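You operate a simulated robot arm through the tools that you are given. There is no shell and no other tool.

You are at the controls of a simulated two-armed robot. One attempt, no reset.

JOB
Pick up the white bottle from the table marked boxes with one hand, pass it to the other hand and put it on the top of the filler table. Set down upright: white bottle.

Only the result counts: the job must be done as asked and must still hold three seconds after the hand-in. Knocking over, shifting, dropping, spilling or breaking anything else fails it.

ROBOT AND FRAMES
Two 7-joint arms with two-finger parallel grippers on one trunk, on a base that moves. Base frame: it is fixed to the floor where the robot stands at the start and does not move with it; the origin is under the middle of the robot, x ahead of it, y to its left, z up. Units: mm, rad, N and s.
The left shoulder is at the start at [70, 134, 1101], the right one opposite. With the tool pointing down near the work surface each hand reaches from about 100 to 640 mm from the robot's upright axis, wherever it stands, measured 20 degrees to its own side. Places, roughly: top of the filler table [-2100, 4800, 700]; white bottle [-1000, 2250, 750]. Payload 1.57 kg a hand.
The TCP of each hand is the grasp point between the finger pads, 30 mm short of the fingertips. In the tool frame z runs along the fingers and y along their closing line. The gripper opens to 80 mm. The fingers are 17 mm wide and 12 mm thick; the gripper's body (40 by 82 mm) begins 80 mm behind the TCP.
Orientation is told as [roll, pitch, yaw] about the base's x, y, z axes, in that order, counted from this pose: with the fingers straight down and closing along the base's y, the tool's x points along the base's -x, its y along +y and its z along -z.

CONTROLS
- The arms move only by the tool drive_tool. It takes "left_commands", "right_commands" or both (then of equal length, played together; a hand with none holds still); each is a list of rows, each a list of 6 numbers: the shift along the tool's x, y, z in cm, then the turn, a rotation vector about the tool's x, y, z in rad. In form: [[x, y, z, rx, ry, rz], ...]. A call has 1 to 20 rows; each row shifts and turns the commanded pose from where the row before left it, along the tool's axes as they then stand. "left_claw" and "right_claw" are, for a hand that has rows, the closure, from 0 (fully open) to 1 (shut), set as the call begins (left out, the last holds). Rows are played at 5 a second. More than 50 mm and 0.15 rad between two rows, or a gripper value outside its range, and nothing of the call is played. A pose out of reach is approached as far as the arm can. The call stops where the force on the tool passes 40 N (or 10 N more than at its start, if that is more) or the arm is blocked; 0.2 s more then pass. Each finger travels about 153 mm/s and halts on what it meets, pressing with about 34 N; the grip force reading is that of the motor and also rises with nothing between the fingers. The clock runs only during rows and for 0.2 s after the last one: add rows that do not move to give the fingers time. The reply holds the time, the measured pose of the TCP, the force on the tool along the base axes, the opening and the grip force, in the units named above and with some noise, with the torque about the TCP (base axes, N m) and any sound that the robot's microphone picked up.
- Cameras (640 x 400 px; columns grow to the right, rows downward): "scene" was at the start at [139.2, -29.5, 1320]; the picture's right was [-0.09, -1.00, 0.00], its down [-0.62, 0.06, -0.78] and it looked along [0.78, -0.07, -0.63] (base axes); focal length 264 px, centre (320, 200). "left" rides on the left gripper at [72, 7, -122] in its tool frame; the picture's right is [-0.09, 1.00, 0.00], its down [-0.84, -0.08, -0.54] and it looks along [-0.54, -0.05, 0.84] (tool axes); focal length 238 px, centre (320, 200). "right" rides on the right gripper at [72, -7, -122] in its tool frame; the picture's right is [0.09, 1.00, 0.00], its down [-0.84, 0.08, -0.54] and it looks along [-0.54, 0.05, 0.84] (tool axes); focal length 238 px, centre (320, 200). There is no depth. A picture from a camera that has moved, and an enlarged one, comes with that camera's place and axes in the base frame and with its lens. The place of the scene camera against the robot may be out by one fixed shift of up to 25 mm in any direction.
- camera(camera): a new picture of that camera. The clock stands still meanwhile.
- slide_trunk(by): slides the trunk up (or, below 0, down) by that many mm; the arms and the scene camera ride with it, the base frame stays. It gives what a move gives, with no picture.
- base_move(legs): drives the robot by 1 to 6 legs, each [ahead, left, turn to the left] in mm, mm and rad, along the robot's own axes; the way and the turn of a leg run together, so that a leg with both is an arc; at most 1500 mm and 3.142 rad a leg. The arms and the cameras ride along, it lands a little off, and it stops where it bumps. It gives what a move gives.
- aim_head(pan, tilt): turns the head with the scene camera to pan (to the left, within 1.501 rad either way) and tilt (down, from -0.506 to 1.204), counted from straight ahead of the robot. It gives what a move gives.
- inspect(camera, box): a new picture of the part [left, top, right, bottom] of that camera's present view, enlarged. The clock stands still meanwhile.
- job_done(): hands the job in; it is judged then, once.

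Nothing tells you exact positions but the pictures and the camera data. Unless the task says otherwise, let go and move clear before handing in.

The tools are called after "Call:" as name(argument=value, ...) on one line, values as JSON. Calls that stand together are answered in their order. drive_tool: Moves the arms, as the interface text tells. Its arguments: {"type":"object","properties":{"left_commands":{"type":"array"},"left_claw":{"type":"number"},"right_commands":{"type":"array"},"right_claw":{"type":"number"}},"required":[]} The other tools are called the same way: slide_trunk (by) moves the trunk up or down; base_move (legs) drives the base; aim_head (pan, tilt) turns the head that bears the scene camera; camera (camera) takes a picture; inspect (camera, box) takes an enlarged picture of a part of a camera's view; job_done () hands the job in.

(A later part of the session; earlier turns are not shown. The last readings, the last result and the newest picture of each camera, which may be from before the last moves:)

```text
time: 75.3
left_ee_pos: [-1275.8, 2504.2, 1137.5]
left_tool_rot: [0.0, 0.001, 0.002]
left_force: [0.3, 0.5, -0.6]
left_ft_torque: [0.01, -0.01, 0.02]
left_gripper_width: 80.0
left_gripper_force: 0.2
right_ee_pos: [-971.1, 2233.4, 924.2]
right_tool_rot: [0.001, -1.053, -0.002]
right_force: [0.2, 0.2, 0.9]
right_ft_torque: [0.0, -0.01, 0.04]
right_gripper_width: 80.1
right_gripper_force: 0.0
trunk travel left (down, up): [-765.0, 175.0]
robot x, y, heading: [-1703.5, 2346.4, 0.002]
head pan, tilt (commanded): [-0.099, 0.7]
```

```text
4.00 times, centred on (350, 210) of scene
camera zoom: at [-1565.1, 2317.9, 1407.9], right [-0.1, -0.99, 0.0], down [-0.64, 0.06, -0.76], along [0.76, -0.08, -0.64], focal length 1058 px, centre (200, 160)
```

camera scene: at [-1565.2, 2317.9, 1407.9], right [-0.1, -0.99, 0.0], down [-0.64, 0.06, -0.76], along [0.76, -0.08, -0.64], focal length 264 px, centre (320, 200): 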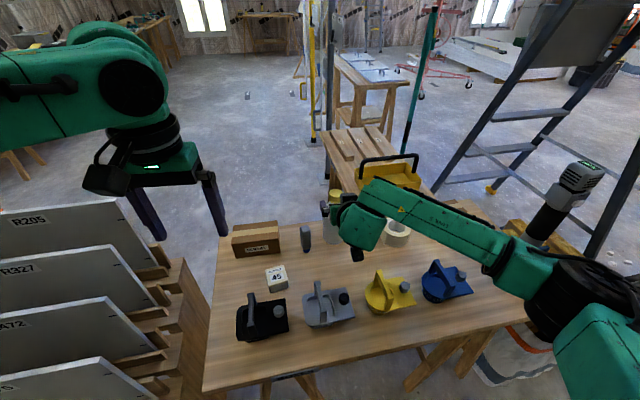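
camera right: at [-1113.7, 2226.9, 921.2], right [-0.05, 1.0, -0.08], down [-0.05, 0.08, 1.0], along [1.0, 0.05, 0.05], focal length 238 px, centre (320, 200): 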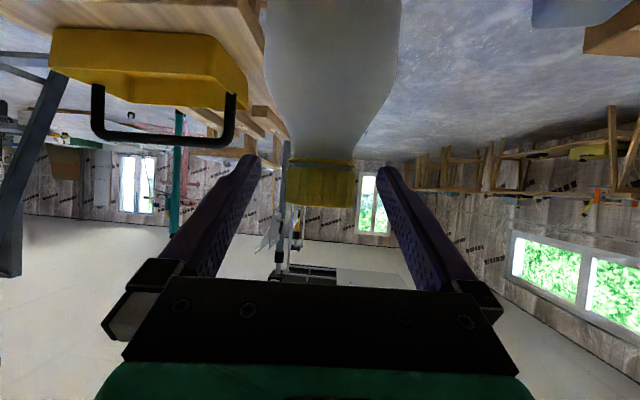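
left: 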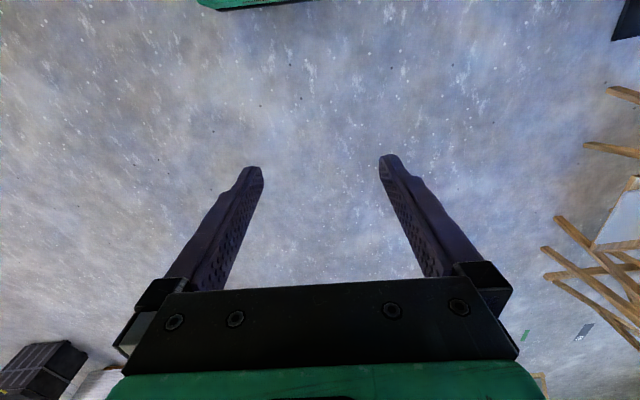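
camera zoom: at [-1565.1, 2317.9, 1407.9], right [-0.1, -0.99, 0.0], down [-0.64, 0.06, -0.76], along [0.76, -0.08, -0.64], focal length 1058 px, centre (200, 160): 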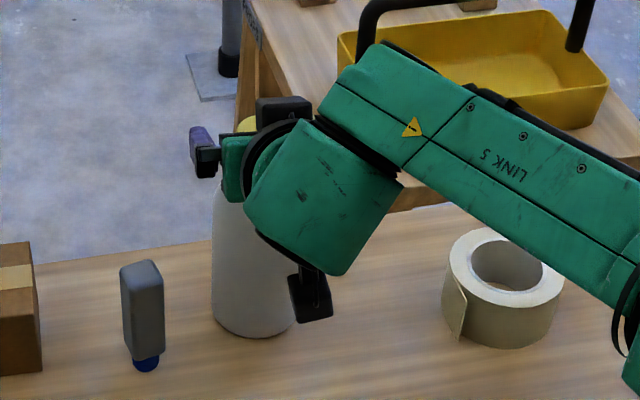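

The cap is centred between the fingers. Now I close the right gripper on it.

Call:
drive_tool(right_commands=[[0, 0, 0, 0, 0, 0], [0, 0, 0, 0, 0, 0], [0, 0, 0, 0, 0, 0], [0, 0, 0, 0, 0, 0], [0, 0, 0, 0, 0, 0]], right_claw=1)

Call:
camera(camera="right")

```text
time: 76.5
left_ee_pos: [-1275.4, 2504.1, 1138.1]
left_tool_rot: [0.0, 0.0, -0.001]
left_force: [-0.3, -0.5, 1.0]
left_ft_torque: [0.03, 0.02, 0.02]
left_gripper_width: 79.9
left_gripper_force: 0.0
right_ee_pos: [-972.9, 2232.4, 923.3]
right_tool_rot: [0.0, -1.052, -0.002]
right_force: [0.2, -0.5, -0.2]
right_ft_torque: [-0.04, -0.01, 0.03]
right_gripper_width: 37.9
right_gripper_force: 33.8
trunk travel left (down, up): [-765.0, 175.0]
robot x, y, heading: [-1700.9, 2349.3, 0.006]
head pan, tilt (commanded): [-0.099, 0.7]
```

```text
taken
camera right: at [-1113.6, 2226.9, 921.0], right [-0.05, 1.0, -0.08], down [-0.05, 0.08, 1.0], along [1.0, 0.05, 0.05], focal length 238 px, centre (320, 200)
```

right: 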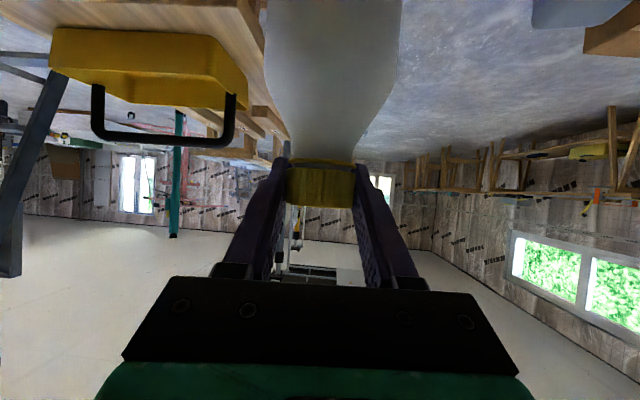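

The gripper holds the cap at 37.9 mm with 34 N. I'll lift 30 mm straight up and check the weight.

Call:
drive_tool(right_commands=[[-0.434, 0, -0.248, 0, 0, 0], [-0.434, 0, -0.248, 0, 0, 0], [-0.434, 0, -0.248, 0, 0, 0], [-0.434, 0, -0.248, 0, 0, 0], [-0.434, 0, -0.248, 0, 0, 0], [-0.434, 0, -0.248, 0, 0, 0], [0, 0, 0, 0, 0, 0], [0, 0, 0, 0, 0, 0]], right_claw=1)

Call:
camera(camera="right")

Call:
inspect(camera="scene", box=[270, 160, 430, 260])

```text
time: 78.3
left_ee_pos: [-1275.7, 2504.2, 1137.2]
left_tool_rot: [-0.001, -0.001, 0.001]
left_force: [-0.8, -0.2, 0.1]
left_ft_torque: [0.05, 0.01, 0.0]
left_gripper_width: 80.1
left_gripper_force: 0.1
right_ee_pos: [-972.6, 2231.7, 951.7]
right_tool_rot: [-0.001, -1.051, -0.001]
right_force: [0.1, -0.3, -5.0]
right_ft_torque: [0.05, 0.01, -0.01]
right_gripper_width: 38.0
right_gripper_force: 33.9
trunk travel left (down, up): [-765.0, 175.0]
robot x, y, heading: [-1705.1, 2345.8, -0.001]
head pan, tilt (commanded): [-0.099, 0.7]
```

```text
taken
camera right: at [-1113.8, 2225.5, 949.7], right [-0.05, 1.0, -0.08], down [-0.05, 0.08, 1.0], along [1.0, 0.05, 0.05], focal length 238 px, centre (320, 200)
```

right: 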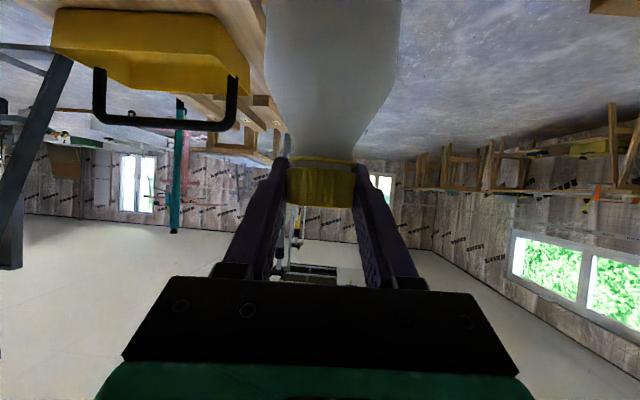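

```text
4.00 times, centred on (350, 210) of scene
camera zoom: at [-1563.7, 2317.9, 1407.7], right [-0.1, -0.99, 0.0], down [-0.64, 0.06, -0.76], along [0.76, -0.08, -0.65], focal length 1058 px, centre (200, 160)
```

zoom: 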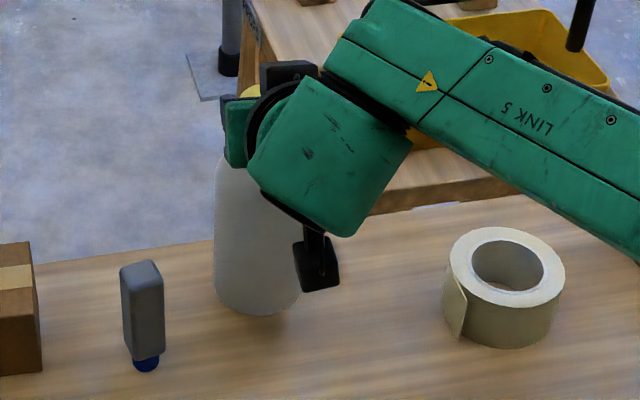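

The bottle is lifted and weighs about 0.5 kg, hanging straight in the grip. I'll raise it another 150 mm to clear everything on the table.

Call:
drive_tool(right_commands=[[-1.302, 0, -0.745, 0, 0, 0], [-1.302, 0, -0.745, 0, 0, 0], [-1.302, 0, -0.745, 0, 0, 0], [-1.302, 0, -0.745, 0, 0, 0], [-1.302, 0, -0.745, 0, 0, 0], [-1.302, 0, -0.745, 0, 0, 0], [-1.302, 0, -0.745, 0, 0, 0], [-1.302, 0, -0.745, 0, 0, 0], [-1.302, 0, -0.745, 0, 0, 0], [-1.302, 0, -0.745, 0, 0, 0], [0, 0, 0, 0, 0, 0]], right_claw=1)

Call:
camera(camera="scene")

```text
time: 80.7
left_ee_pos: [-1276.7, 2505.4, 1137.5]
left_tool_rot: [0.001, -0.001, 0.002]
left_force: [-0.1, 0.7, -0.1]
left_ft_torque: [0.02, 0.01, -0.01]
left_gripper_width: 80.0
left_gripper_force: 0.1
right_ee_pos: [-970.6, 2230.2, 1103.1]
right_tool_rot: [0.001, -1.049, -0.001]
right_force: [0.2, 0.0, -5.2]
right_ft_torque: [0.0, -0.01, 0.02]
right_gripper_width: 37.9
right_gripper_force: 33.9
trunk travel left (down, up): [-765.0, 175.0]
robot x, y, heading: [-1705.8, 2350.2, 0.001]
head pan, tilt (commanded): [-0.099, 0.7]
```

```text
taken
camera scene: at [-1563.5, 2317.8, 1407.7], right [-0.1, -0.99, 0.0], down [-0.64, 0.06, -0.76], along [0.76, -0.08, -0.65], focal length 264 px, centre (320, 200)
```

scene: 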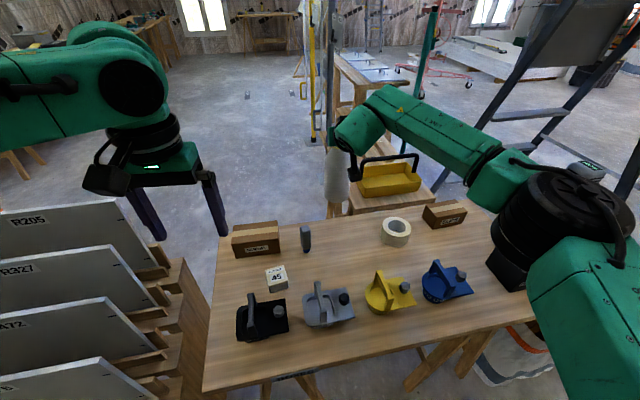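

The bottle is well clear (bottom ≈ 920). I'll back the base away from the table by 250 mm before the handover.

Call:
base_move(legs=[[-250, 0, 0]])

Call:
camera(camera="scene")

```text
time: 82.5
left_ee_pos: [-1523.6, 2504.0, 1137.3]
left_tool_rot: [0.0, 0.001, 0.0]
left_force: [0.2, 0.3, 0.1]
left_ft_torque: [-0.02, 0.02, 0.0]
left_gripper_width: 80.0
left_gripper_force: 0.0
right_ee_pos: [-1220.6, 2231.5, 1101.6]
right_tool_rot: [0.0, -1.047, 0.001]
right_force: [0.1, 0.7, -5.3]
right_ft_torque: [-0.01, 0.0, 0.02]
right_gripper_width: 37.9
right_gripper_force: 33.5
trunk travel left (down, up): [-765.0, 175.0]
robot x, y, heading: [-1951.6, 2346.6, 0.001]
head pan, tilt (commanded): [-0.099, 0.7]
```

```text
taken
camera scene: at [-1811.3, 2318.0, 1407.5], right [-0.1, -1.0, 0.0], down [-0.64, 0.06, -0.76], along [0.76, -0.08, -0.65], focal length 264 px, centre (320, 200)
```

scene: 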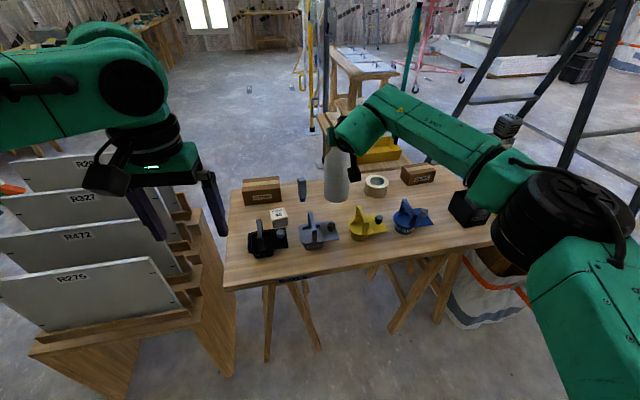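

The robot is clear of the table. Next: the right hand brings the bottle to the middle in front of me, while the left hand rises 150 mm and yaws −90° so its fingers will close fore-and-aft on the cap.

Call:
drive_tool(right_commands=[[0.867, 0.891, -1.504, 0, 0, 0], [0.867, 0.891, -1.504, 0, 0, 0], [0.867, 0.891, -1.504, 0, 0, 0], [0.867, 0.891, -1.504, 0, 0, 0], [0.867, 0.891, -1.504, 0, 0, 0], [0.867, 0.891, -1.504, 0, 0, 0], [0.867, 0.891, -1.504, 0, 0, 0], [0.867, 0.891, -1.504, 0, 0, 0], [0.867, 0.891, -1.504, 0, 0, 0], [0.867, 0.891, -1.504, 0, 0, 0], [0.867, 0.891, -1.504, 0, 0, 0], [0, 0, 0, 0, 0, 0]], left_commands=[[0, 0, -1.364, 0, 0, 0.1428], [0, 0, -1.364, 0, 0, 0.1428], [0, 0, -1.364, 0, 0, 0.1428], [0, 0, -1.364, 0, 0, 0.1428], [0, 0, -1.364, 0, 0, 0.1428], [0, 0, -1.364, 0, 0, 0.1428], [0, 0, -1.364, 0, 0, 0.1428], [0, 0, -1.364, 0, 0, 0.1428], [0, 0, -1.364, 0, 0, 0.1428], [0, 0, -1.364, 0, 0, 0.1428], [0, 0, -1.364, 0, 0, 0.1428], [0, 0, 0, 0, 0, 0]], right_claw=1, left_claw=0.25)

Call:
camera(camera="scene")

Call:
camera(camera="left")

Call:
camera(camera="right")

```text
time: 85.1
left_ee_pos: [-1525.9, 2502.5, 1285.1]
left_tool_rot: [0.001, 0.0, -1.571]
left_force: [-1.0, -0.1, 0.5]
left_ft_torque: [0.02, -0.01, 0.02]
left_gripper_width: 60.0
left_gripper_force: 0.1
right_ee_pos: [-1411.8, 2329.5, 1101.2]
right_tool_rot: [0.0, -1.047, 0.0]
right_force: [-0.3, -0.7, -4.8]
right_ft_torque: [0.0, 0.0, -0.01]
right_gripper_width: 37.8
right_gripper_force: 34.4
trunk travel left (down, up): [-765.0, 175.0]
robot x, y, heading: [-1953.5, 2351.7, 0.002]
head pan, tilt (commanded): [-0.099, 0.7]
```

```text
taken
camera scene: at [-1813.3, 2318.2, 1407.7], right [-0.1, -1.0, 0.0], down [-0.64, 0.06, -0.76], along [0.76, -0.08, -0.65], focal length 264 px, centre (320, 200)
```

scene: 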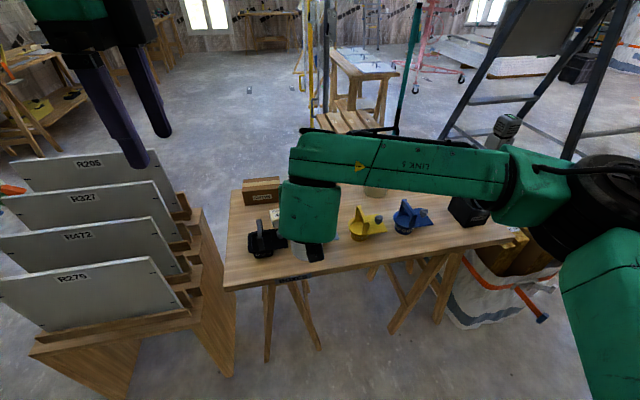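

```text
taken
camera left: at [-1519.2, 2574.6, 1409.7], right [1.0, -0.09, 0.0], down [-0.08, -0.84, 0.54], along [-0.05, -0.54, -0.84], focal length 238 px, centre (320, 200)
```

left: 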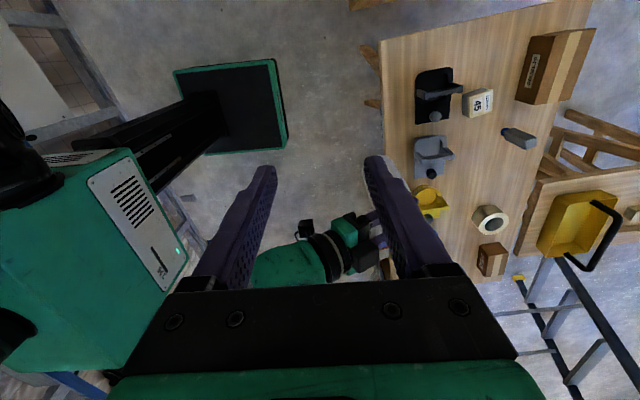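

```text
taken
camera right: at [-1552.8, 2323.7, 1100.1], right [-0.05, 1.0, -0.08], down [-0.05, 0.08, 1.0], along [1.0, 0.05, 0.05], focal length 238 px, centre (320, 200)
```

right: 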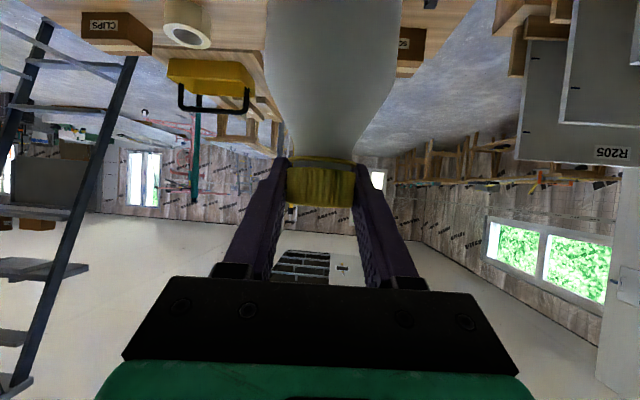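

The right hand holds the bottle at (−1412, 2330); cap top ≈1108. I'll bring the left hand over it, first in x, then in y, staying high.

Call:
drive_tool(left_commands=[[0, 2.85, 0, 0, 0, 0], [0, 2.85, 0, 0, 0, 0], [0, 2.85, 0, 0, 0, 0], [0, 2.85, 0, 0, 0, 0], [-2.9, 0, 0, 0, 0, 0], [-2.9, 0, 0, 0, 0, 0], [-2.9, 0, 0, 0, 0, 0], [-2.9, 0, 0, 0, 0, 0], [-2.9, 0, 0, 0, 0, 0], [-2.8, 0, 0, 0, 0, 0], [0, 0, 0, 0, 0, 0], [0, 0, 0, 0, 0, 0]], left_claw=0.25)

Call:
camera(camera="left")

Call:
camera(camera="right")

Call:
camera(camera="scene")

```text
time: 87.7
left_ee_pos: [-1449.8, 2401.7, 1281.7]
left_tool_rot: [0.008, -0.005, -1.57]
left_force: [0.0, 0.5, 0.1]
left_ft_torque: [-0.01, -0.01, 0.0]
left_gripper_width: 60.2
left_gripper_force: 0.1
left hand out of reach, approached as far as the arm can: row 4, 5, 6, 7, 8, 9, 10
right_ee_pos: [-1411.6, 2331.3, 1102.3]
right_tool_rot: [0.001, -1.051, 0.001]
right_force: [0.1, -1.0, -5.1]
right_ft_torque: [-0.06, -0.02, 0.0]
right_gripper_width: 37.6
right_gripper_force: 33.9
trunk travel left (down, up): [-765.0, 175.0]
robot x, y, heading: [-1955.6, 2345.6, -0.0]
head pan, tilt (commanded): [-0.099, 0.7]
```

```text
taken
camera left: at [-1443.9, 2473.3, 1404.7], right [1.0, -0.09, 0.01], down [-0.08, -0.84, 0.54], along [-0.04, -0.54, -0.84], focal length 238 px, centre (320, 200)
```

left: 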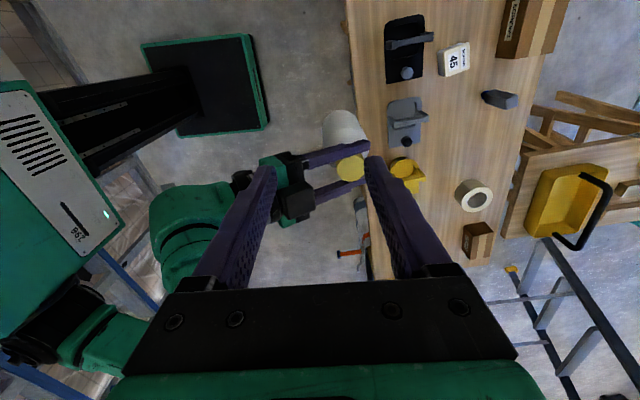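

```text
taken
camera right: at [-1552.9, 2324.0, 1100.2], right [-0.05, 1.0, -0.08], down [-0.05, 0.08, 1.0], along [1.0, 0.05, 0.05], focal length 238 px, centre (320, 200)
```

right: 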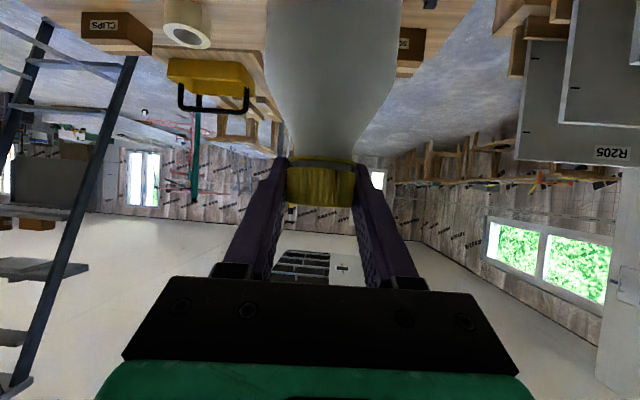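

```text
taken
camera scene: at [-1813.8, 2318.8, 1407.8], right [-0.1, -1.0, 0.0], down [-0.64, 0.06, -0.76], along [0.76, -0.08, -0.64], focal length 264 px, centre (320, 200)
```

scene: 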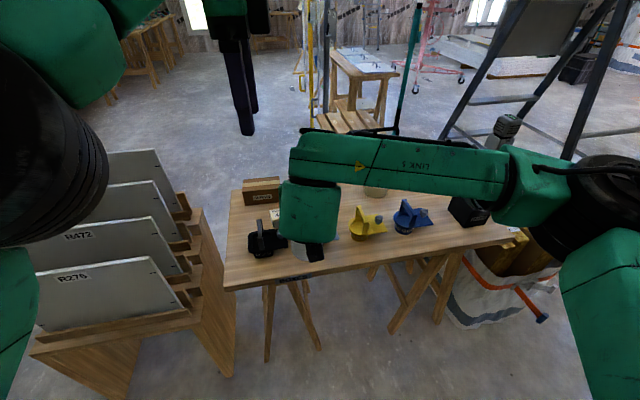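

The left arm runs out of reach that high up. I'll lower the handover point: the right hand moves the bottle down 150 mm and 75 mm closer to me (off the table's edge).

Call:
drive_tool(right_commands=[[2.1, 0.21, 0.16, 0, 0, 0], [2.1, 0.21, 0.16, 0, 0, 0], [2.1, 0.21, 0.16, 0, 0, 0], [2.1, 0.21, 0.16, 0, 0, 0], [2.1, 0.21, 0.16, 0, 0, 0], [2.1, 0.21, 0.16, 0, 0, 0], [2.1, 0.21, 0.16, 0, 0, 0], [2.1, 0.21, 0.16, 0, 0, 0], [0, 0, 0, 0, 0, 0], [0, 0, 0, 0, 0, 0]], right_claw=1)

Call:
camera(camera="left")

Call:
camera(camera="scene")

```text
time: 89.9
left_ee_pos: [-1449.5, 2401.4, 1282.7]
left_tool_rot: [0.009, -0.002, -1.571]
left_force: [1.2, -0.8, 0.7]
left_ft_torque: [0.0, 0.01, -0.01]
left_gripper_width: 60.1
left_gripper_force: 0.1
right_ee_pos: [-1485.0, 2348.4, 950.8]
right_tool_rot: [0.0, -1.049, 0.0]
right_force: [-0.3, -0.1, -4.2]
right_ft_torque: [0.0, 0.01, 0.01]
right_gripper_width: 37.8
right_gripper_force: 34.0
trunk travel left (down, up): [-765.0, 175.0]
robot x, y, heading: [-1952.9, 2349.4, 0.003]
head pan, tilt (commanded): [-0.099, 0.7]
```

```text
taken
camera left: at [-1444.0, 2472.7, 1404.8], right [1.0, -0.09, 0.01], down [-0.08, -0.84, 0.54], along [-0.04, -0.54, -0.84], focal length 238 px, centre (320, 200)
```

left: 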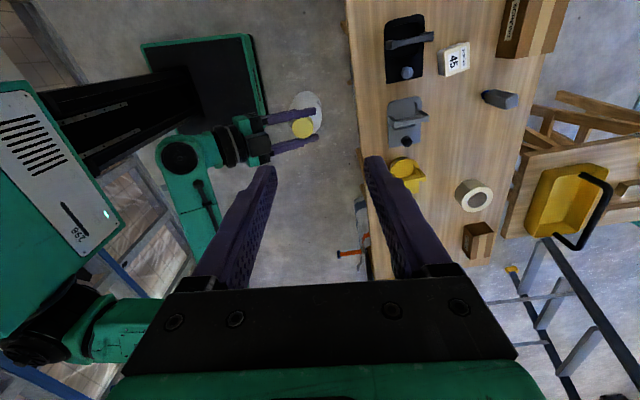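

```text
taken
camera scene: at [-1813.9, 2318.2, 1407.8], right [-0.1, -1.0, 0.0], down [-0.64, 0.06, -0.76], along [0.76, -0.08, -0.64], focal length 264 px, centre (320, 200)
```

scene: 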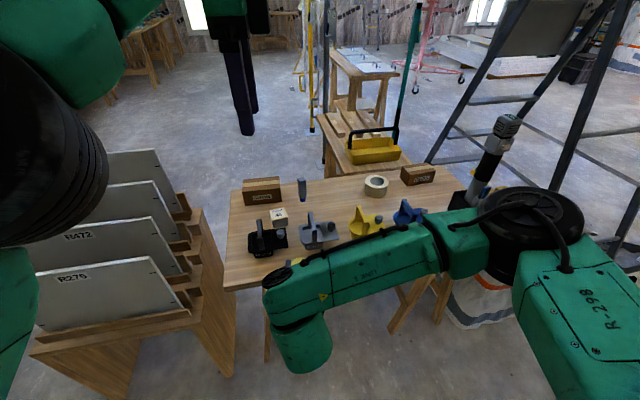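

The left camera sees the cap held between the right fingers below. Now I lower the left hand 120 mm to bring it back into its reach and see where it stands.

Call:
drive_tool(left_commands=[[0, 0, 2.0, 0, 0, 0], [0, 0, 2.0, 0, 0, 0], [0, 0, 2.0, 0, 0, 0], [0, 0, 2.0, 0, 0, 0], [0, 0, 2.0, 0, 0, 0], [0, 0, 2.0, 0, 0, 0], [0, 0, 0, 0, 0, 0], [0, 0, 0, 0, 0, 0]], left_claw=0.25)

```text
time: 91.7
left_ee_pos: [-1447.6, 2400.3, 1161.7]
left_tool_rot: [-0.001, 0.0, -1.568]
left_force: [0.9, -0.3, 0.2]
left_ft_torque: [0.02, -0.01, 0.0]
left_gripper_width: 60.0
left_gripper_force: 0.0
right_ee_pos: [-1483.6, 2348.1, 951.1]
right_tool_rot: [-0.001, -1.048, 0.0]
right_force: [0.6, 0.1, -3.6]
right_ft_torque: [-0.02, 0.02, -0.02]
right_gripper_width: 37.9
right_gripper_force: 33.9
trunk travel left (down, up): [-765.0, 175.0]
robot x, y, heading: [-1950.9, 2347.4, 0.001]
head pan, tilt (commanded): [-0.099, 0.7]
```

The left hand is at (−1448, 2400, 1162). I'll centre it over the cap at (−1484, 2348) and descend to 60 mm above it.

Call:
drive_tool(left_commands=[[-1.737, -1.223, 0, 0, 0, 0], [-1.737, -1.223, 0, 0, 0, 0], [-1.736, -1.224, 0, 0, 0, 0], [0, 0, 1.9, 0, 0, 0], [0, 0, 1.9, 0, 0, 0], [0, 0, 1.9, 0, 0, 0], [0, 0, 1.9, 0, 0, 0], [0, 0, 1.9, 0, 0, 0], [0, 0, 1.9, 0, 0, 0], [0, 0, 0, 0, 0, 0], [0, 0, 0, 0, 0, 0]], left_claw=0.25)

Call:
camera(camera="left")

Call:
camera(camera="right")

Call:
camera(camera="scene")

```text
time: 94.1
left_ee_pos: [-1482.8, 2348.3, 1047.4]
left_tool_rot: [0.001, -0.001, -1.567]
left_force: [0.1, 0.1, -0.1]
left_ft_torque: [0.01, 0.0, -0.01]
left_gripper_width: 59.7
left_gripper_force: 0.0
right_ee_pos: [-1483.5, 2347.4, 950.4]
right_tool_rot: [0.0, -1.05, 0.0]
right_force: [-0.6, 0.4, -5.3]
right_ft_torque: [0.01, 0.03, -0.02]
right_gripper_width: 38.0
right_gripper_force: 34.1
trunk travel left (down, up): [-765.0, 175.0]
robot x, y, heading: [-1951.1, 2348.6, 0.002]
head pan, tilt (commanded): [-0.099, 0.7]
```

```text
taken
camera left: at [-1476.5, 2419.4, 1169.8], right [1.0, -0.09, 0.0], down [-0.08, -0.84, 0.54], along [-0.05, -0.54, -0.84], focal length 238 px, centre (320, 200)
```

left: 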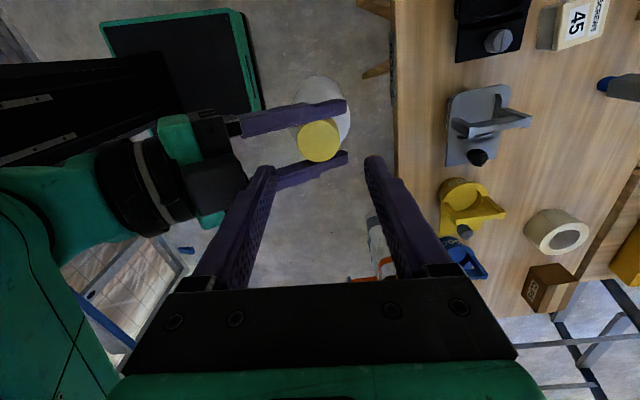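

```text
taken
camera right: at [-1625.8, 2341.4, 948.6], right [-0.05, 1.0, -0.08], down [-0.05, 0.08, 1.0], along [1.0, 0.05, 0.05], focal length 238 px, centre (320, 200)
```

right: 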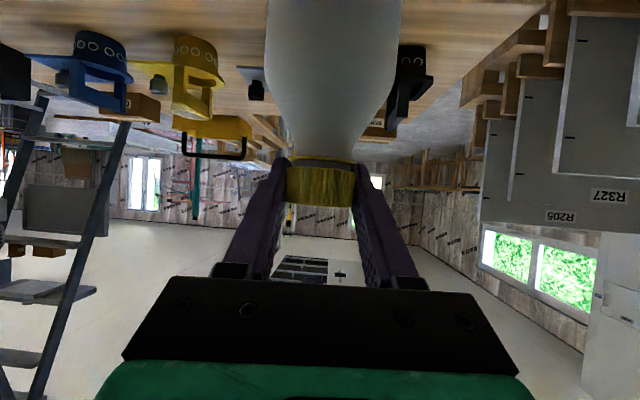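

```text
taken
camera scene: at [-1813.9, 2318.2, 1407.8], right [-0.1, -1.0, 0.0], down [-0.64, 0.06, -0.76], along [0.76, -0.08, -0.64], focal length 264 px, centre (320, 200)
```

scene: 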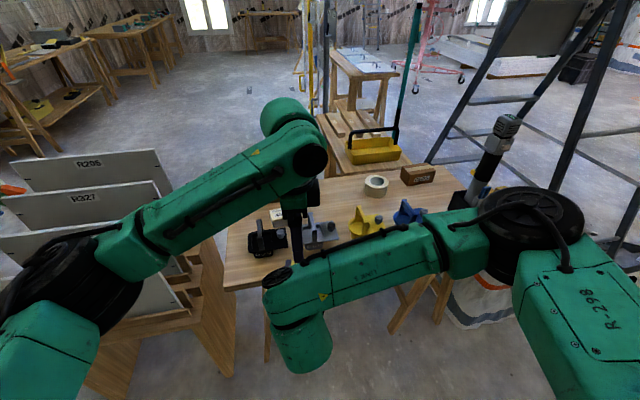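

Both views agree that the left hand is centred over the cap. I'll descend 87 mm so the left fingertips reach down past the cap, fore and aft of it.

Call:
drive_tool(left_commands=[[0, 0, 1.09, 0, 0, 0], [0, 0, 1.09, 0, 0, 0], [0, 0, 1.09, 0, 0, 0], [0, 0, 1.09, 0, 0, 0], [0, 0, 1.09, 0, 0, 0], [0, 0, 1.09, 0, 0, 0], [0, 0, 1.09, 0, 0, 0], [0, 0, 1.09, 0, 0, 0], [0, 0, 0, 0, 0, 0], [0, 0, 0, 0, 0, 0]], left_claw=0.25)

Call:
camera(camera="left")

Call:
camera(camera="right")

```text
time: 96.3
left_ee_pos: [-1483.3, 2348.9, 961.4]
left_tool_rot: [0.001, 0.0, -1.569]
left_force: [0.5, 0.2, 0.9]
left_ft_torque: [0.06, 0.0, 0.01]
left_gripper_width: 60.1
left_gripper_force: 0.0
right_ee_pos: [-1483.1, 2346.9, 951.6]
right_tool_rot: [0.0, -1.049, 0.001]
right_force: [1.1, -0.2, -4.0]
right_ft_torque: [0.01, 0.01, -0.01]
right_gripper_width: 38.0
right_gripper_force: 33.9
trunk travel left (down, up): [-765.0, 175.0]
robot x, y, heading: [-1954.2, 2351.6, 0.001]
head pan, tilt (commanded): [-0.099, 0.7]
```

```text
taken
camera left: at [-1477.8, 2419.2, 1084.1], right [1.0, -0.09, 0.0], down [-0.08, -0.84, 0.54], along [-0.05, -0.54, -0.84], focal length 238 px, centre (320, 200)
```

left: 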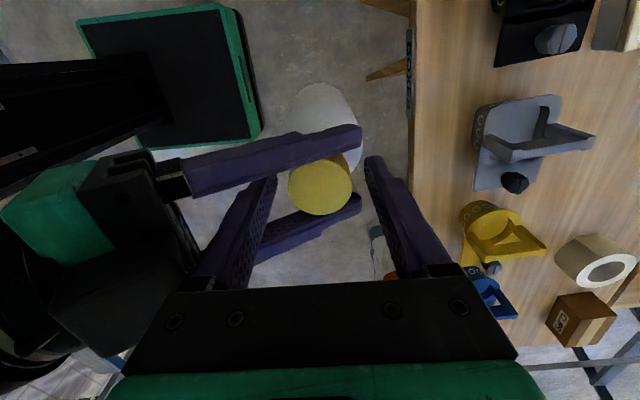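

```text
taken
camera right: at [-1625.8, 2341.4, 948.6], right [-0.05, 1.0, -0.08], down [-0.05, 0.08, 1.0], along [1.0, 0.05, 0.05], focal length 238 px, centre (320, 200)
```

right: 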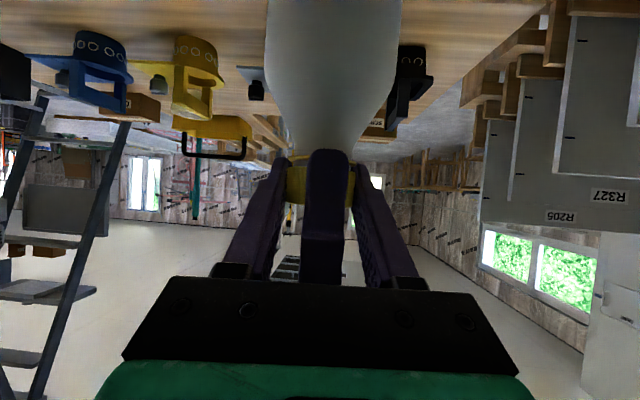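

The left fingers straddle the cap fore and aft, passing cleanly between the right fingers. I close the left gripper now while the right keeps holding.

Call:
drive_tool(left_commands=[[0, 0, 0, 0, 0, 0], [0, 0, 0, 0, 0, 0], [0, 0, 0, 0, 0, 0], [0, 0, 0, 0, 0, 0], [0, 0, 0, 0, 0, 0]], left_claw=1)

Call:
camera(camera="left")

```text
time: 97.5
left_ee_pos: [-1484.6, 2347.5, 961.8]
left_tool_rot: [0.0, -0.001, -1.57]
left_force: [-2.8, -0.6, 0.4]
left_ft_torque: [0.0, 0.04, -0.03]
left_gripper_width: 37.8
left_gripper_force: 34.0
right_ee_pos: [-1483.7, 2347.3, 951.4]
right_tool_rot: [-0.001, -1.049, -0.001]
right_force: [3.4, 0.2, -5.4]
right_ft_torque: [-0.04, 0.01, -0.02]
right_gripper_width: 38.2
right_gripper_force: 34.0
trunk travel left (down, up): [-765.0, 175.0]
robot x, y, heading: [-1955.2, 2347.8, 0.0]
head pan, tilt (commanded): [-0.099, 0.7]
```

```text
taken
camera left: at [-1477.8, 2419.2, 1084.2], right [1.0, -0.09, 0.0], down [-0.08, -0.84, 0.54], along [-0.05, -0.54, -0.84], focal length 238 px, centre (320, 200)
```

left: 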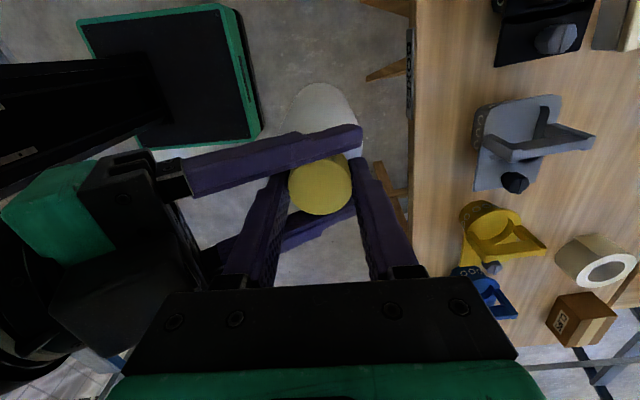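

The left hand grips the cap (37.8 mm, 34 N) together with the right. Now I open the right gripper and check that the weight passes to the left.

Call:
drive_tool(right_commands=[[0, 0, 0, 0, 0, 0], [0, 0, 0, 0, 0, 0], [0, 0, 0, 0, 0, 0], [0, 0, 0, 0, 0, 0]], right_claw=0)

Call:
camera(camera="left")

Call:
camera(camera="right")

```text
time: 98.5
left_ee_pos: [-1484.5, 2348.6, 960.3]
left_tool_rot: [0.001, -0.001, -1.568]
left_force: [1.0, -0.3, -4.9]
left_ft_torque: [0.0, 0.01, 0.0]
left_gripper_width: 38.0
left_gripper_force: 34.4
right_ee_pos: [-1482.8, 2347.6, 950.0]
right_tool_rot: [0.0, -1.048, -0.001]
right_force: [0.6, 0.3, -0.2]
right_ft_torque: [-0.01, 0.0, -0.02]
right_gripper_width: 80.0
right_gripper_force: 0.0
trunk travel left (down, up): [-765.0, 175.0]
robot x, y, heading: [-1951.5, 2345.4, 0.004]
head pan, tilt (commanded): [-0.099, 0.7]
```

```text
taken
camera left: at [-1477.8, 2419.3, 1084.2], right [1.0, -0.09, 0.0], down [-0.08, -0.84, 0.54], along [-0.05, -0.54, -0.84], focal length 238 px, centre (320, 200)
```

left: 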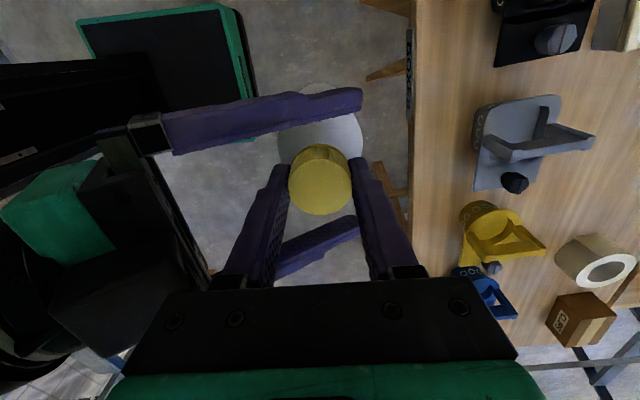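

```text
taken
camera right: at [-1625.8, 2341.5, 948.7], right [-0.05, 1.0, -0.08], down [-0.05, 0.08, 1.0], along [1.0, 0.05, 0.05], focal length 238 px, centre (320, 200)
```

right: 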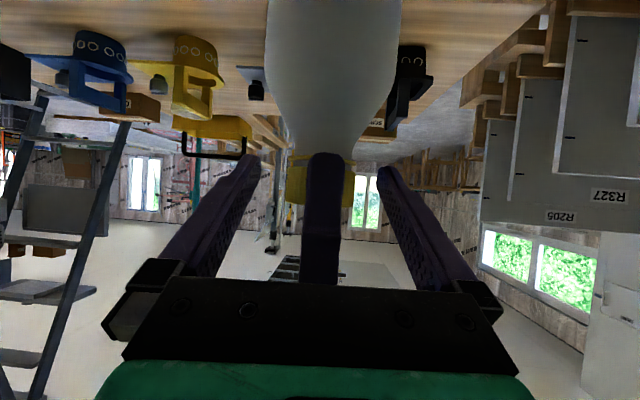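

The weight (4.9 N) is fully on the left hand and the right is open. I'll separate them: left forward 60 mm, right back along its fingers 42 mm, then the right moves off to the right.

Call:
drive_tool(left_commands=[[0, 1.0, 0, 0, 0, 0], [0, 1.0, 0, 0, 0, 0], [0, 1.0, 0, 0, 0, 0], [0, 1.0, 0, 0, 0, 0], [0, 1.0, 0, 0, 0, 0], [0, 1.0, 0, 0, 0, 0], [0, 0, 0, 0, 0, 0]], right_commands=[[0, 0, -0.7, 0, 0, 0], [0, 0, -0.7, 0, 0, 0], [0, 0, -0.7, 0, 0, 0], [0, 0, -0.7, 0, 0, 0], [0, 0, -0.7, 0, 0, 0], [0, 0, -0.7, 0, 0, 0], [0, 0, 0, 0, 0, 0]], left_claw=1, right_claw=0)

Call:
camera(camera="left")

```text
time: 100.1
left_ee_pos: [-1423.2, 2348.9, 960.8]
left_tool_rot: [-0.002, -0.001, -1.569]
left_force: [0.2, -0.5, -4.5]
left_ft_torque: [0.01, -0.03, 0.01]
left_gripper_width: 38.0
left_gripper_force: 34.3
right_ee_pos: [-1520.7, 2346.6, 969.6]
right_tool_rot: [0.001, -1.049, 0.0]
right_force: [-0.3, -0.9, -0.4]
right_ft_torque: [0.02, -0.03, -0.03]
right_gripper_width: 79.9
right_gripper_force: 0.1
trunk travel left (down, up): [-765.0, 175.0]
robot x, y, heading: [-1954.4, 2345.3, -0.001]
head pan, tilt (commanded): [-0.099, 0.7]
```

```text
taken
camera left: at [-1417.0, 2419.2, 1083.8], right [1.0, -0.09, 0.0], down [-0.08, -0.84, 0.54], along [-0.05, -0.54, -0.84], focal length 238 px, centre (320, 200)
```

left: 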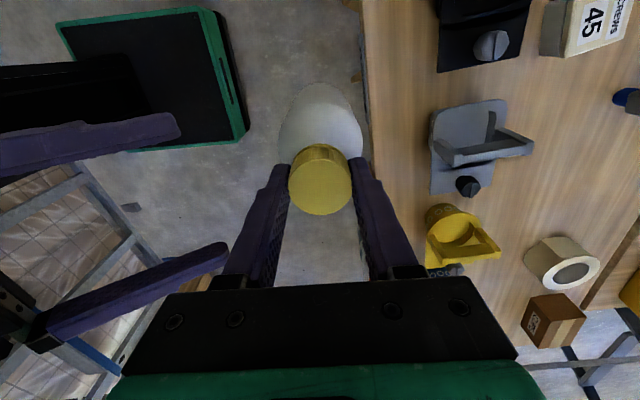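

They are apart, the bottle hanging straight in the left hand. I'll move the right hand away to the right and bring the left hand with the bottle up and to its own side for travelling.

Call:
drive_tool(left_commands=[[0, -1.0, -1.5, 0, 0, 0], [1.6, -1.0, -1.5, 0, 0, 0], [1.6, -1.0, -1.5, 0, 0, 0], [1.6, -1.0, -1.5, 0, 0, 0], [1.6, -1.0, -1.5, 0, 0, 0], [1.6, -1.0, -1.5, 0, 0, 0], [1.6, 0, 0, 0, 0, 0], [0, 0, 0, 0, 0, 0]], right_commands=[[0, -3.0, 0, 0, 0, 0], [0, -3.0, 0, 0, 0, 0], [0, -3.0, 0, 0, 0, 0], [0, -3.0, 0, 0, 0, 0], [0, -3.0, 0, 0, 0, 0], [0, -3.0, 0, 0, 0, 0], [0, 0, 0, 0, 0, 0], [0, 0, 0, 0, 0, 0]], left_claw=1, right_claw=0)

Call:
drive_tool(right_commands=[[-0.5, 0, -0.3, 0, 0.15, 0], [-0.5, 0, -0.3, 0, 0.15, 0], [-0.5, 0, -0.3, 0, 0.15, 0], [-0.5, 0, -0.3, 0, 0.15, 0], [0, 0, -0.5, 0, 0.15, 0], [0, 0, -0.5, 0, 0.15, 0], [0, 0, -0.5, 0, 0.15, 0], [0, 0, 0, 0, 0, 0]], right_claw=0)

Call:
camera(camera="scene")

```text
time: 101.9
left_ee_pos: [-1483.3, 2445.0, 1051.5]
left_tool_rot: [0.0, 0.0, -1.569]
left_force: [-0.6, -0.2, -5.2]
left_ft_torque: [0.0, 0.02, 0.0]
left_gripper_width: 38.1
left_gripper_force: 34.1
right_ee_pos: [-1517.0, 2168.1, 973.6]
right_tool_rot: [0.002, -1.048, -0.001]
right_force: [-0.2, 0.4, 0.2]
right_ft_torque: [-0.03, 0.0, 0.01]
right_gripper_width: 80.2
right_gripper_force: 0.0
trunk travel left (down, up): [-765.0, 175.0]
robot x, y, heading: [-1953.2, 2348.1, 0.004]
head pan, tilt (commanded): [-0.099, 0.7]
```

```text
time: 103.7
left_ee_pos: [-1484.4, 2444.1, 1052.2]
left_tool_rot: [-0.001, 0.001, -1.569]
left_force: [0.0, -0.1, -4.0]
left_ft_torque: [0.03, -0.01, 0.02]
left_gripper_width: 37.8
left_gripper_force: 34.4
right_ee_pos: [-1521.0, 2167.8, 1008.7]
right_tool_rot: [0.004, 0.001, 0.002]
right_force: [0.7, -0.4, -0.7]
right_ft_torque: [-0.02, -0.05, 0.01]
right_gripper_width: 80.0
right_gripper_force: 0.0
trunk travel left (down, up): [-765.0, 175.0]
robot x, y, heading: [-1958.2, 2348.1, 0.001]
head pan, tilt (commanded): [-0.099, 0.7]
```

```text
taken
camera scene: at [-1814.5, 2318.2, 1407.8], right [-0.1, -1.0, 0.0], down [-0.64, 0.06, -0.76], along [0.76, -0.08, -0.64], focal length 264 px, centre (320, 200)
```

scene: 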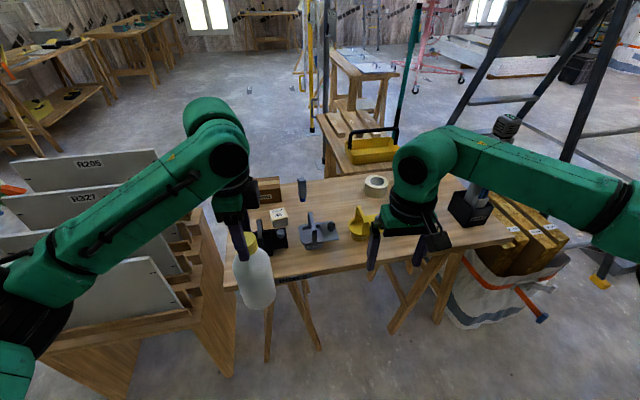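

The bottle is safe in the left hand. I'll turn left to face the filler table (+y) and look.

Call:
base_move(legs=[[0, 0, 1.57]])

Call:
aim_head(pan=0, tilt=0.4)

Call:
camera(camera="scene")

Call:
inspect(camera="scene", box=[180, 60, 420, 210])

```text
time: 107.9
left_ee_pos: [-2038.9, 2817.6, 1052.0]
left_tool_rot: [0.0, 0.002, -0.021]
left_force: [0.2, -0.4, -4.7]
left_ft_torque: [0.03, 0.0, 0.0]
left_gripper_width: 38.2
left_gripper_force: 34.2
right_ee_pos: [-1762.8, 2776.1, 1007.8]
right_tool_rot: [0.001, 0.0, 1.551]
right_force: [0.3, -0.4, -0.1]
right_ft_torque: [0.01, -0.03, -0.02]
right_gripper_width: 79.8
right_gripper_force: 0.1
trunk travel left (down, up): [-765.0, 175.0]
robot x, y, heading: [-1954.5, 2349.5, 1.55]
head pan, tilt (commanded): [-0.099, 0.7]
```

```text
time: 108.7
left_ee_pos: [-2040.0, 2819.7, 1052.0]
left_tool_rot: [-0.002, -0.001, -0.021]
left_force: [0.2, -0.4, -4.7]
left_ft_torque: [-0.06, -0.01, 0.03]
left_gripper_width: 38.1
left_gripper_force: 33.9
right_ee_pos: [-1762.5, 2776.2, 1006.8]
right_tool_rot: [0.0, -0.001, 1.549]
right_force: [0.1, 0.2, 0.2]
right_ft_torque: [0.0, 0.02, 0.01]
right_gripper_width: 79.8
right_gripper_force: 0.1
trunk travel left (down, up): [-765.0, 175.0]
robot x, y, heading: [-1955.4, 2347.0, 1.554]
head pan, tilt (commanded): [0.0, 0.4]
```

```text
taken
camera scene: at [-1946.5, 2470.4, 1434.5], right [1.0, -0.02, 0.0], down [-0.01, -0.39, -0.92], along [0.02, 0.92, -0.39], focal length 264 px, centre (320, 200)
```

scene: 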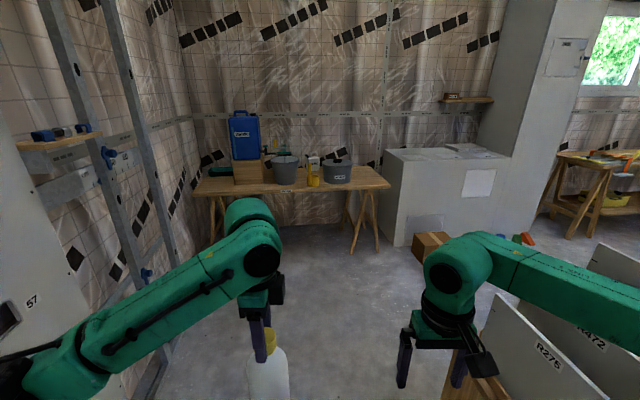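

```text
2.67 times, centred on (300, 135) of scene
camera zoom: at [-1946.5, 2470.4, 1434.5], right [1.0, -0.02, 0.0], down [-0.01, -0.39, -0.92], along [0.02, 0.92, -0.39], focal length 705 px, centre (373, 373)
```

zoom: 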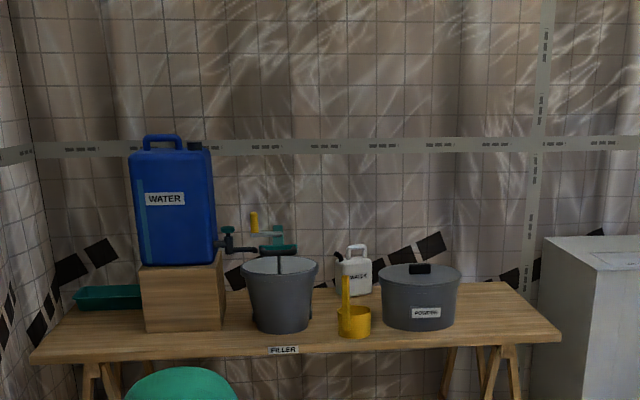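

The filler table lies ahead; the free spot for the bottle is at its right end, right of the grey powder tub (around x≈−1460, y≈4620). I'll drive ahead along the free corridor to y≈3700, past the board rack, then sidestep right.

Call:
base_move(legs=[[1330, 0, 0.018], [0, -560, 0]])

Call:
aim_head(pan=0, tilt=0.55)

Call:
camera(camera="scene")

Call:
camera(camera="right")

Call:
camera(camera="left")

```text
time: 118.1
left_ee_pos: [-1471.5, 4141.9, 1050.8]
left_tool_rot: [-0.001, -0.001, -0.005]
left_force: [-0.5, 0.5, -3.4]
left_ft_torque: [-0.01, 0.01, 0.03]
left_gripper_width: 38.2
left_gripper_force: 34.1
right_ee_pos: [-1194.1, 4102.7, 1008.1]
right_tool_rot: [0.0, 0.001, 1.567]
right_force: [0.1, -0.3, 0.3]
right_ft_torque: [-0.01, 0.0, -0.02]
right_gripper_width: 80.1
right_gripper_force: 0.1
trunk travel left (down, up): [-765.0, 175.0]
robot x, y, heading: [-1380.1, 3673.0, 1.562]
head pan, tilt (commanded): [0.0, 0.4]
```

```text
time: 118.8
left_ee_pos: [-1471.1, 4141.6, 1051.8]
left_tool_rot: [-0.001, 0.001, -0.005]
left_force: [-0.3, -0.2, -4.5]
left_ft_torque: [-0.02, 0.04, -0.02]
left_gripper_width: 38.3
left_gripper_force: 33.6
right_ee_pos: [-1193.6, 4103.4, 1007.7]
right_tool_rot: [0.0, 0.0, 1.566]
right_force: [0.4, -0.9, 0.1]
right_ft_torque: [0.01, 0.03, 0.0]
right_gripper_width: 80.0
right_gripper_force: 0.0
trunk travel left (down, up): [-765.0, 175.0]
robot x, y, heading: [-1377.1, 3672.6, 1.571]
head pan, tilt (commanded): [0.0, 0.55]
```

```text
taken
camera scene: at [-1372.6, 3791.4, 1421.0], right [1.0, -0.01, 0.0], down [0.0, -0.52, -0.85], along [0.0, 0.85, -0.52], focal length 264 px, centre (320, 200)
```

scene: 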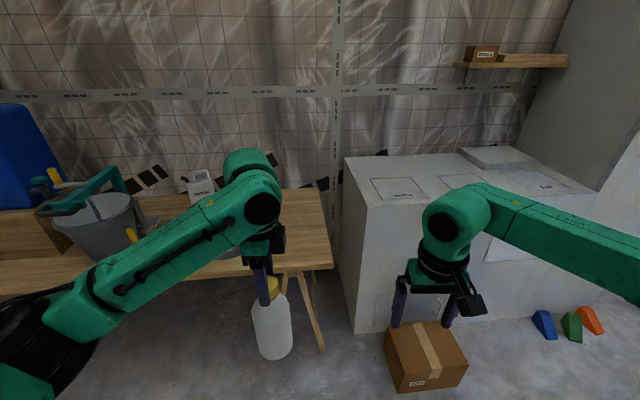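

```text
taken
camera right: at [-1187.1, 4032.1, 1129.1], right [-1.0, -0.09, 0.0], down [-0.07, 0.84, 0.54], along [-0.05, 0.54, -0.84], focal length 238 px, centre (320, 200)
```

right: 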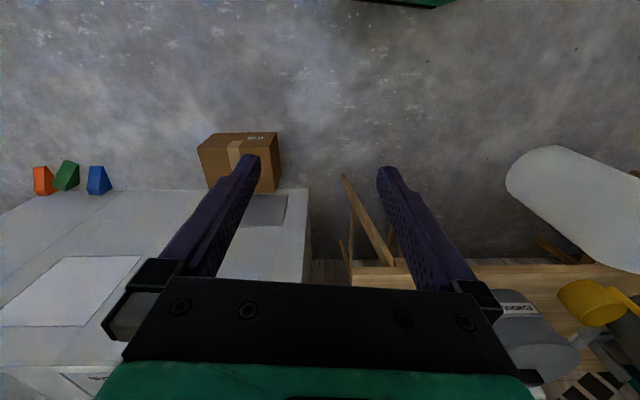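

```text
taken
camera left: at [-1543.1, 4147.3, 1174.2], right [0.1, 1.0, 0.0], down [0.84, -0.08, 0.54], along [0.54, -0.05, -0.84], focal length 238 px, centre (320, 200)
```

left: 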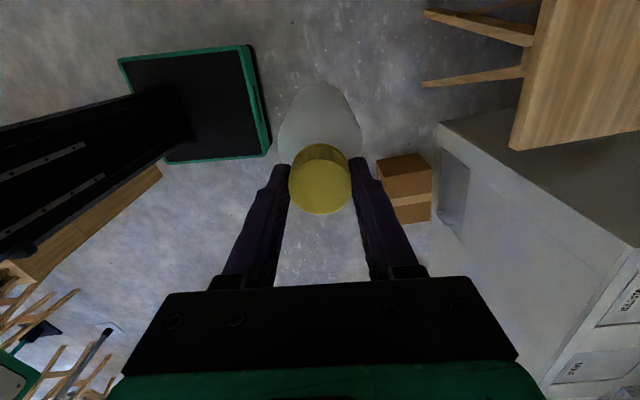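

I'm in front of the filler table's right end, the bottle in the left hand. I'll zoom in to locate the table's front-right corner, height and the free spot precisely.

Call:
inspect(camera="right", box=[320, 220, 640, 400])

Call:
inspect(camera="left", box=[420, 0, 640, 160])

Call:
inspect(camera="scene", box=[120, 150, 360, 300])

```text
2.00 times, centred on (480, 310) of right
camera zoom: at [-1187.1, 4032.1, 1129.1], right [-1.0, -0.09, 0.0], down [-0.07, 0.84, 0.54], along [-0.05, 0.54, -0.84], focal length 477 px, centre (0, -20)
```

zoom: 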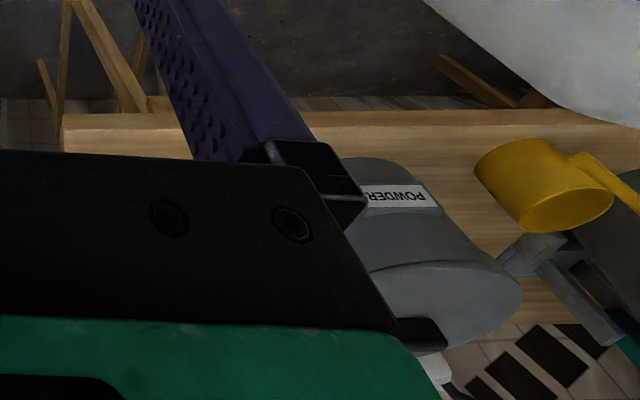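

```text
2.50 times, centred on (530, 80) of left
camera zoom: at [-1543.1, 4147.3, 1174.2], right [0.1, 1.0, 0.0], down [0.84, -0.08, 0.54], along [0.54, -0.05, -0.84], focal length 596 px, centre (-205, 500)
```

zoom: 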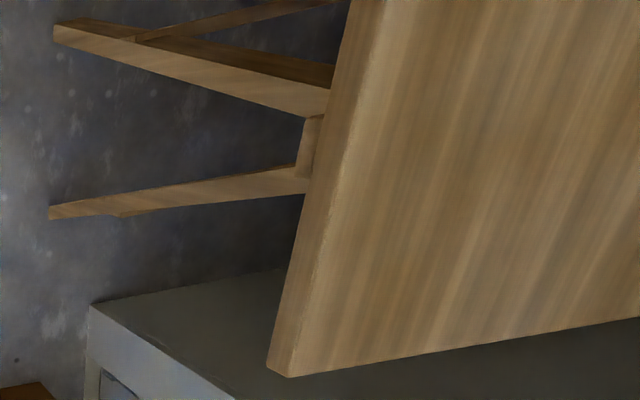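

```text
2.67 times, centred on (240, 225) of scene
camera zoom: at [-1372.6, 3791.4, 1421.0], right [1.0, -0.01, 0.0], down [0.0, -0.52, -0.85], along [0.0, 0.85, -0.52], focal length 705 px, centre (533, 133)
```

zoom: 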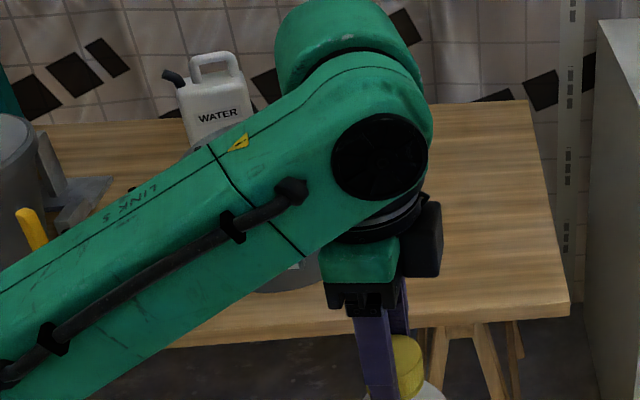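

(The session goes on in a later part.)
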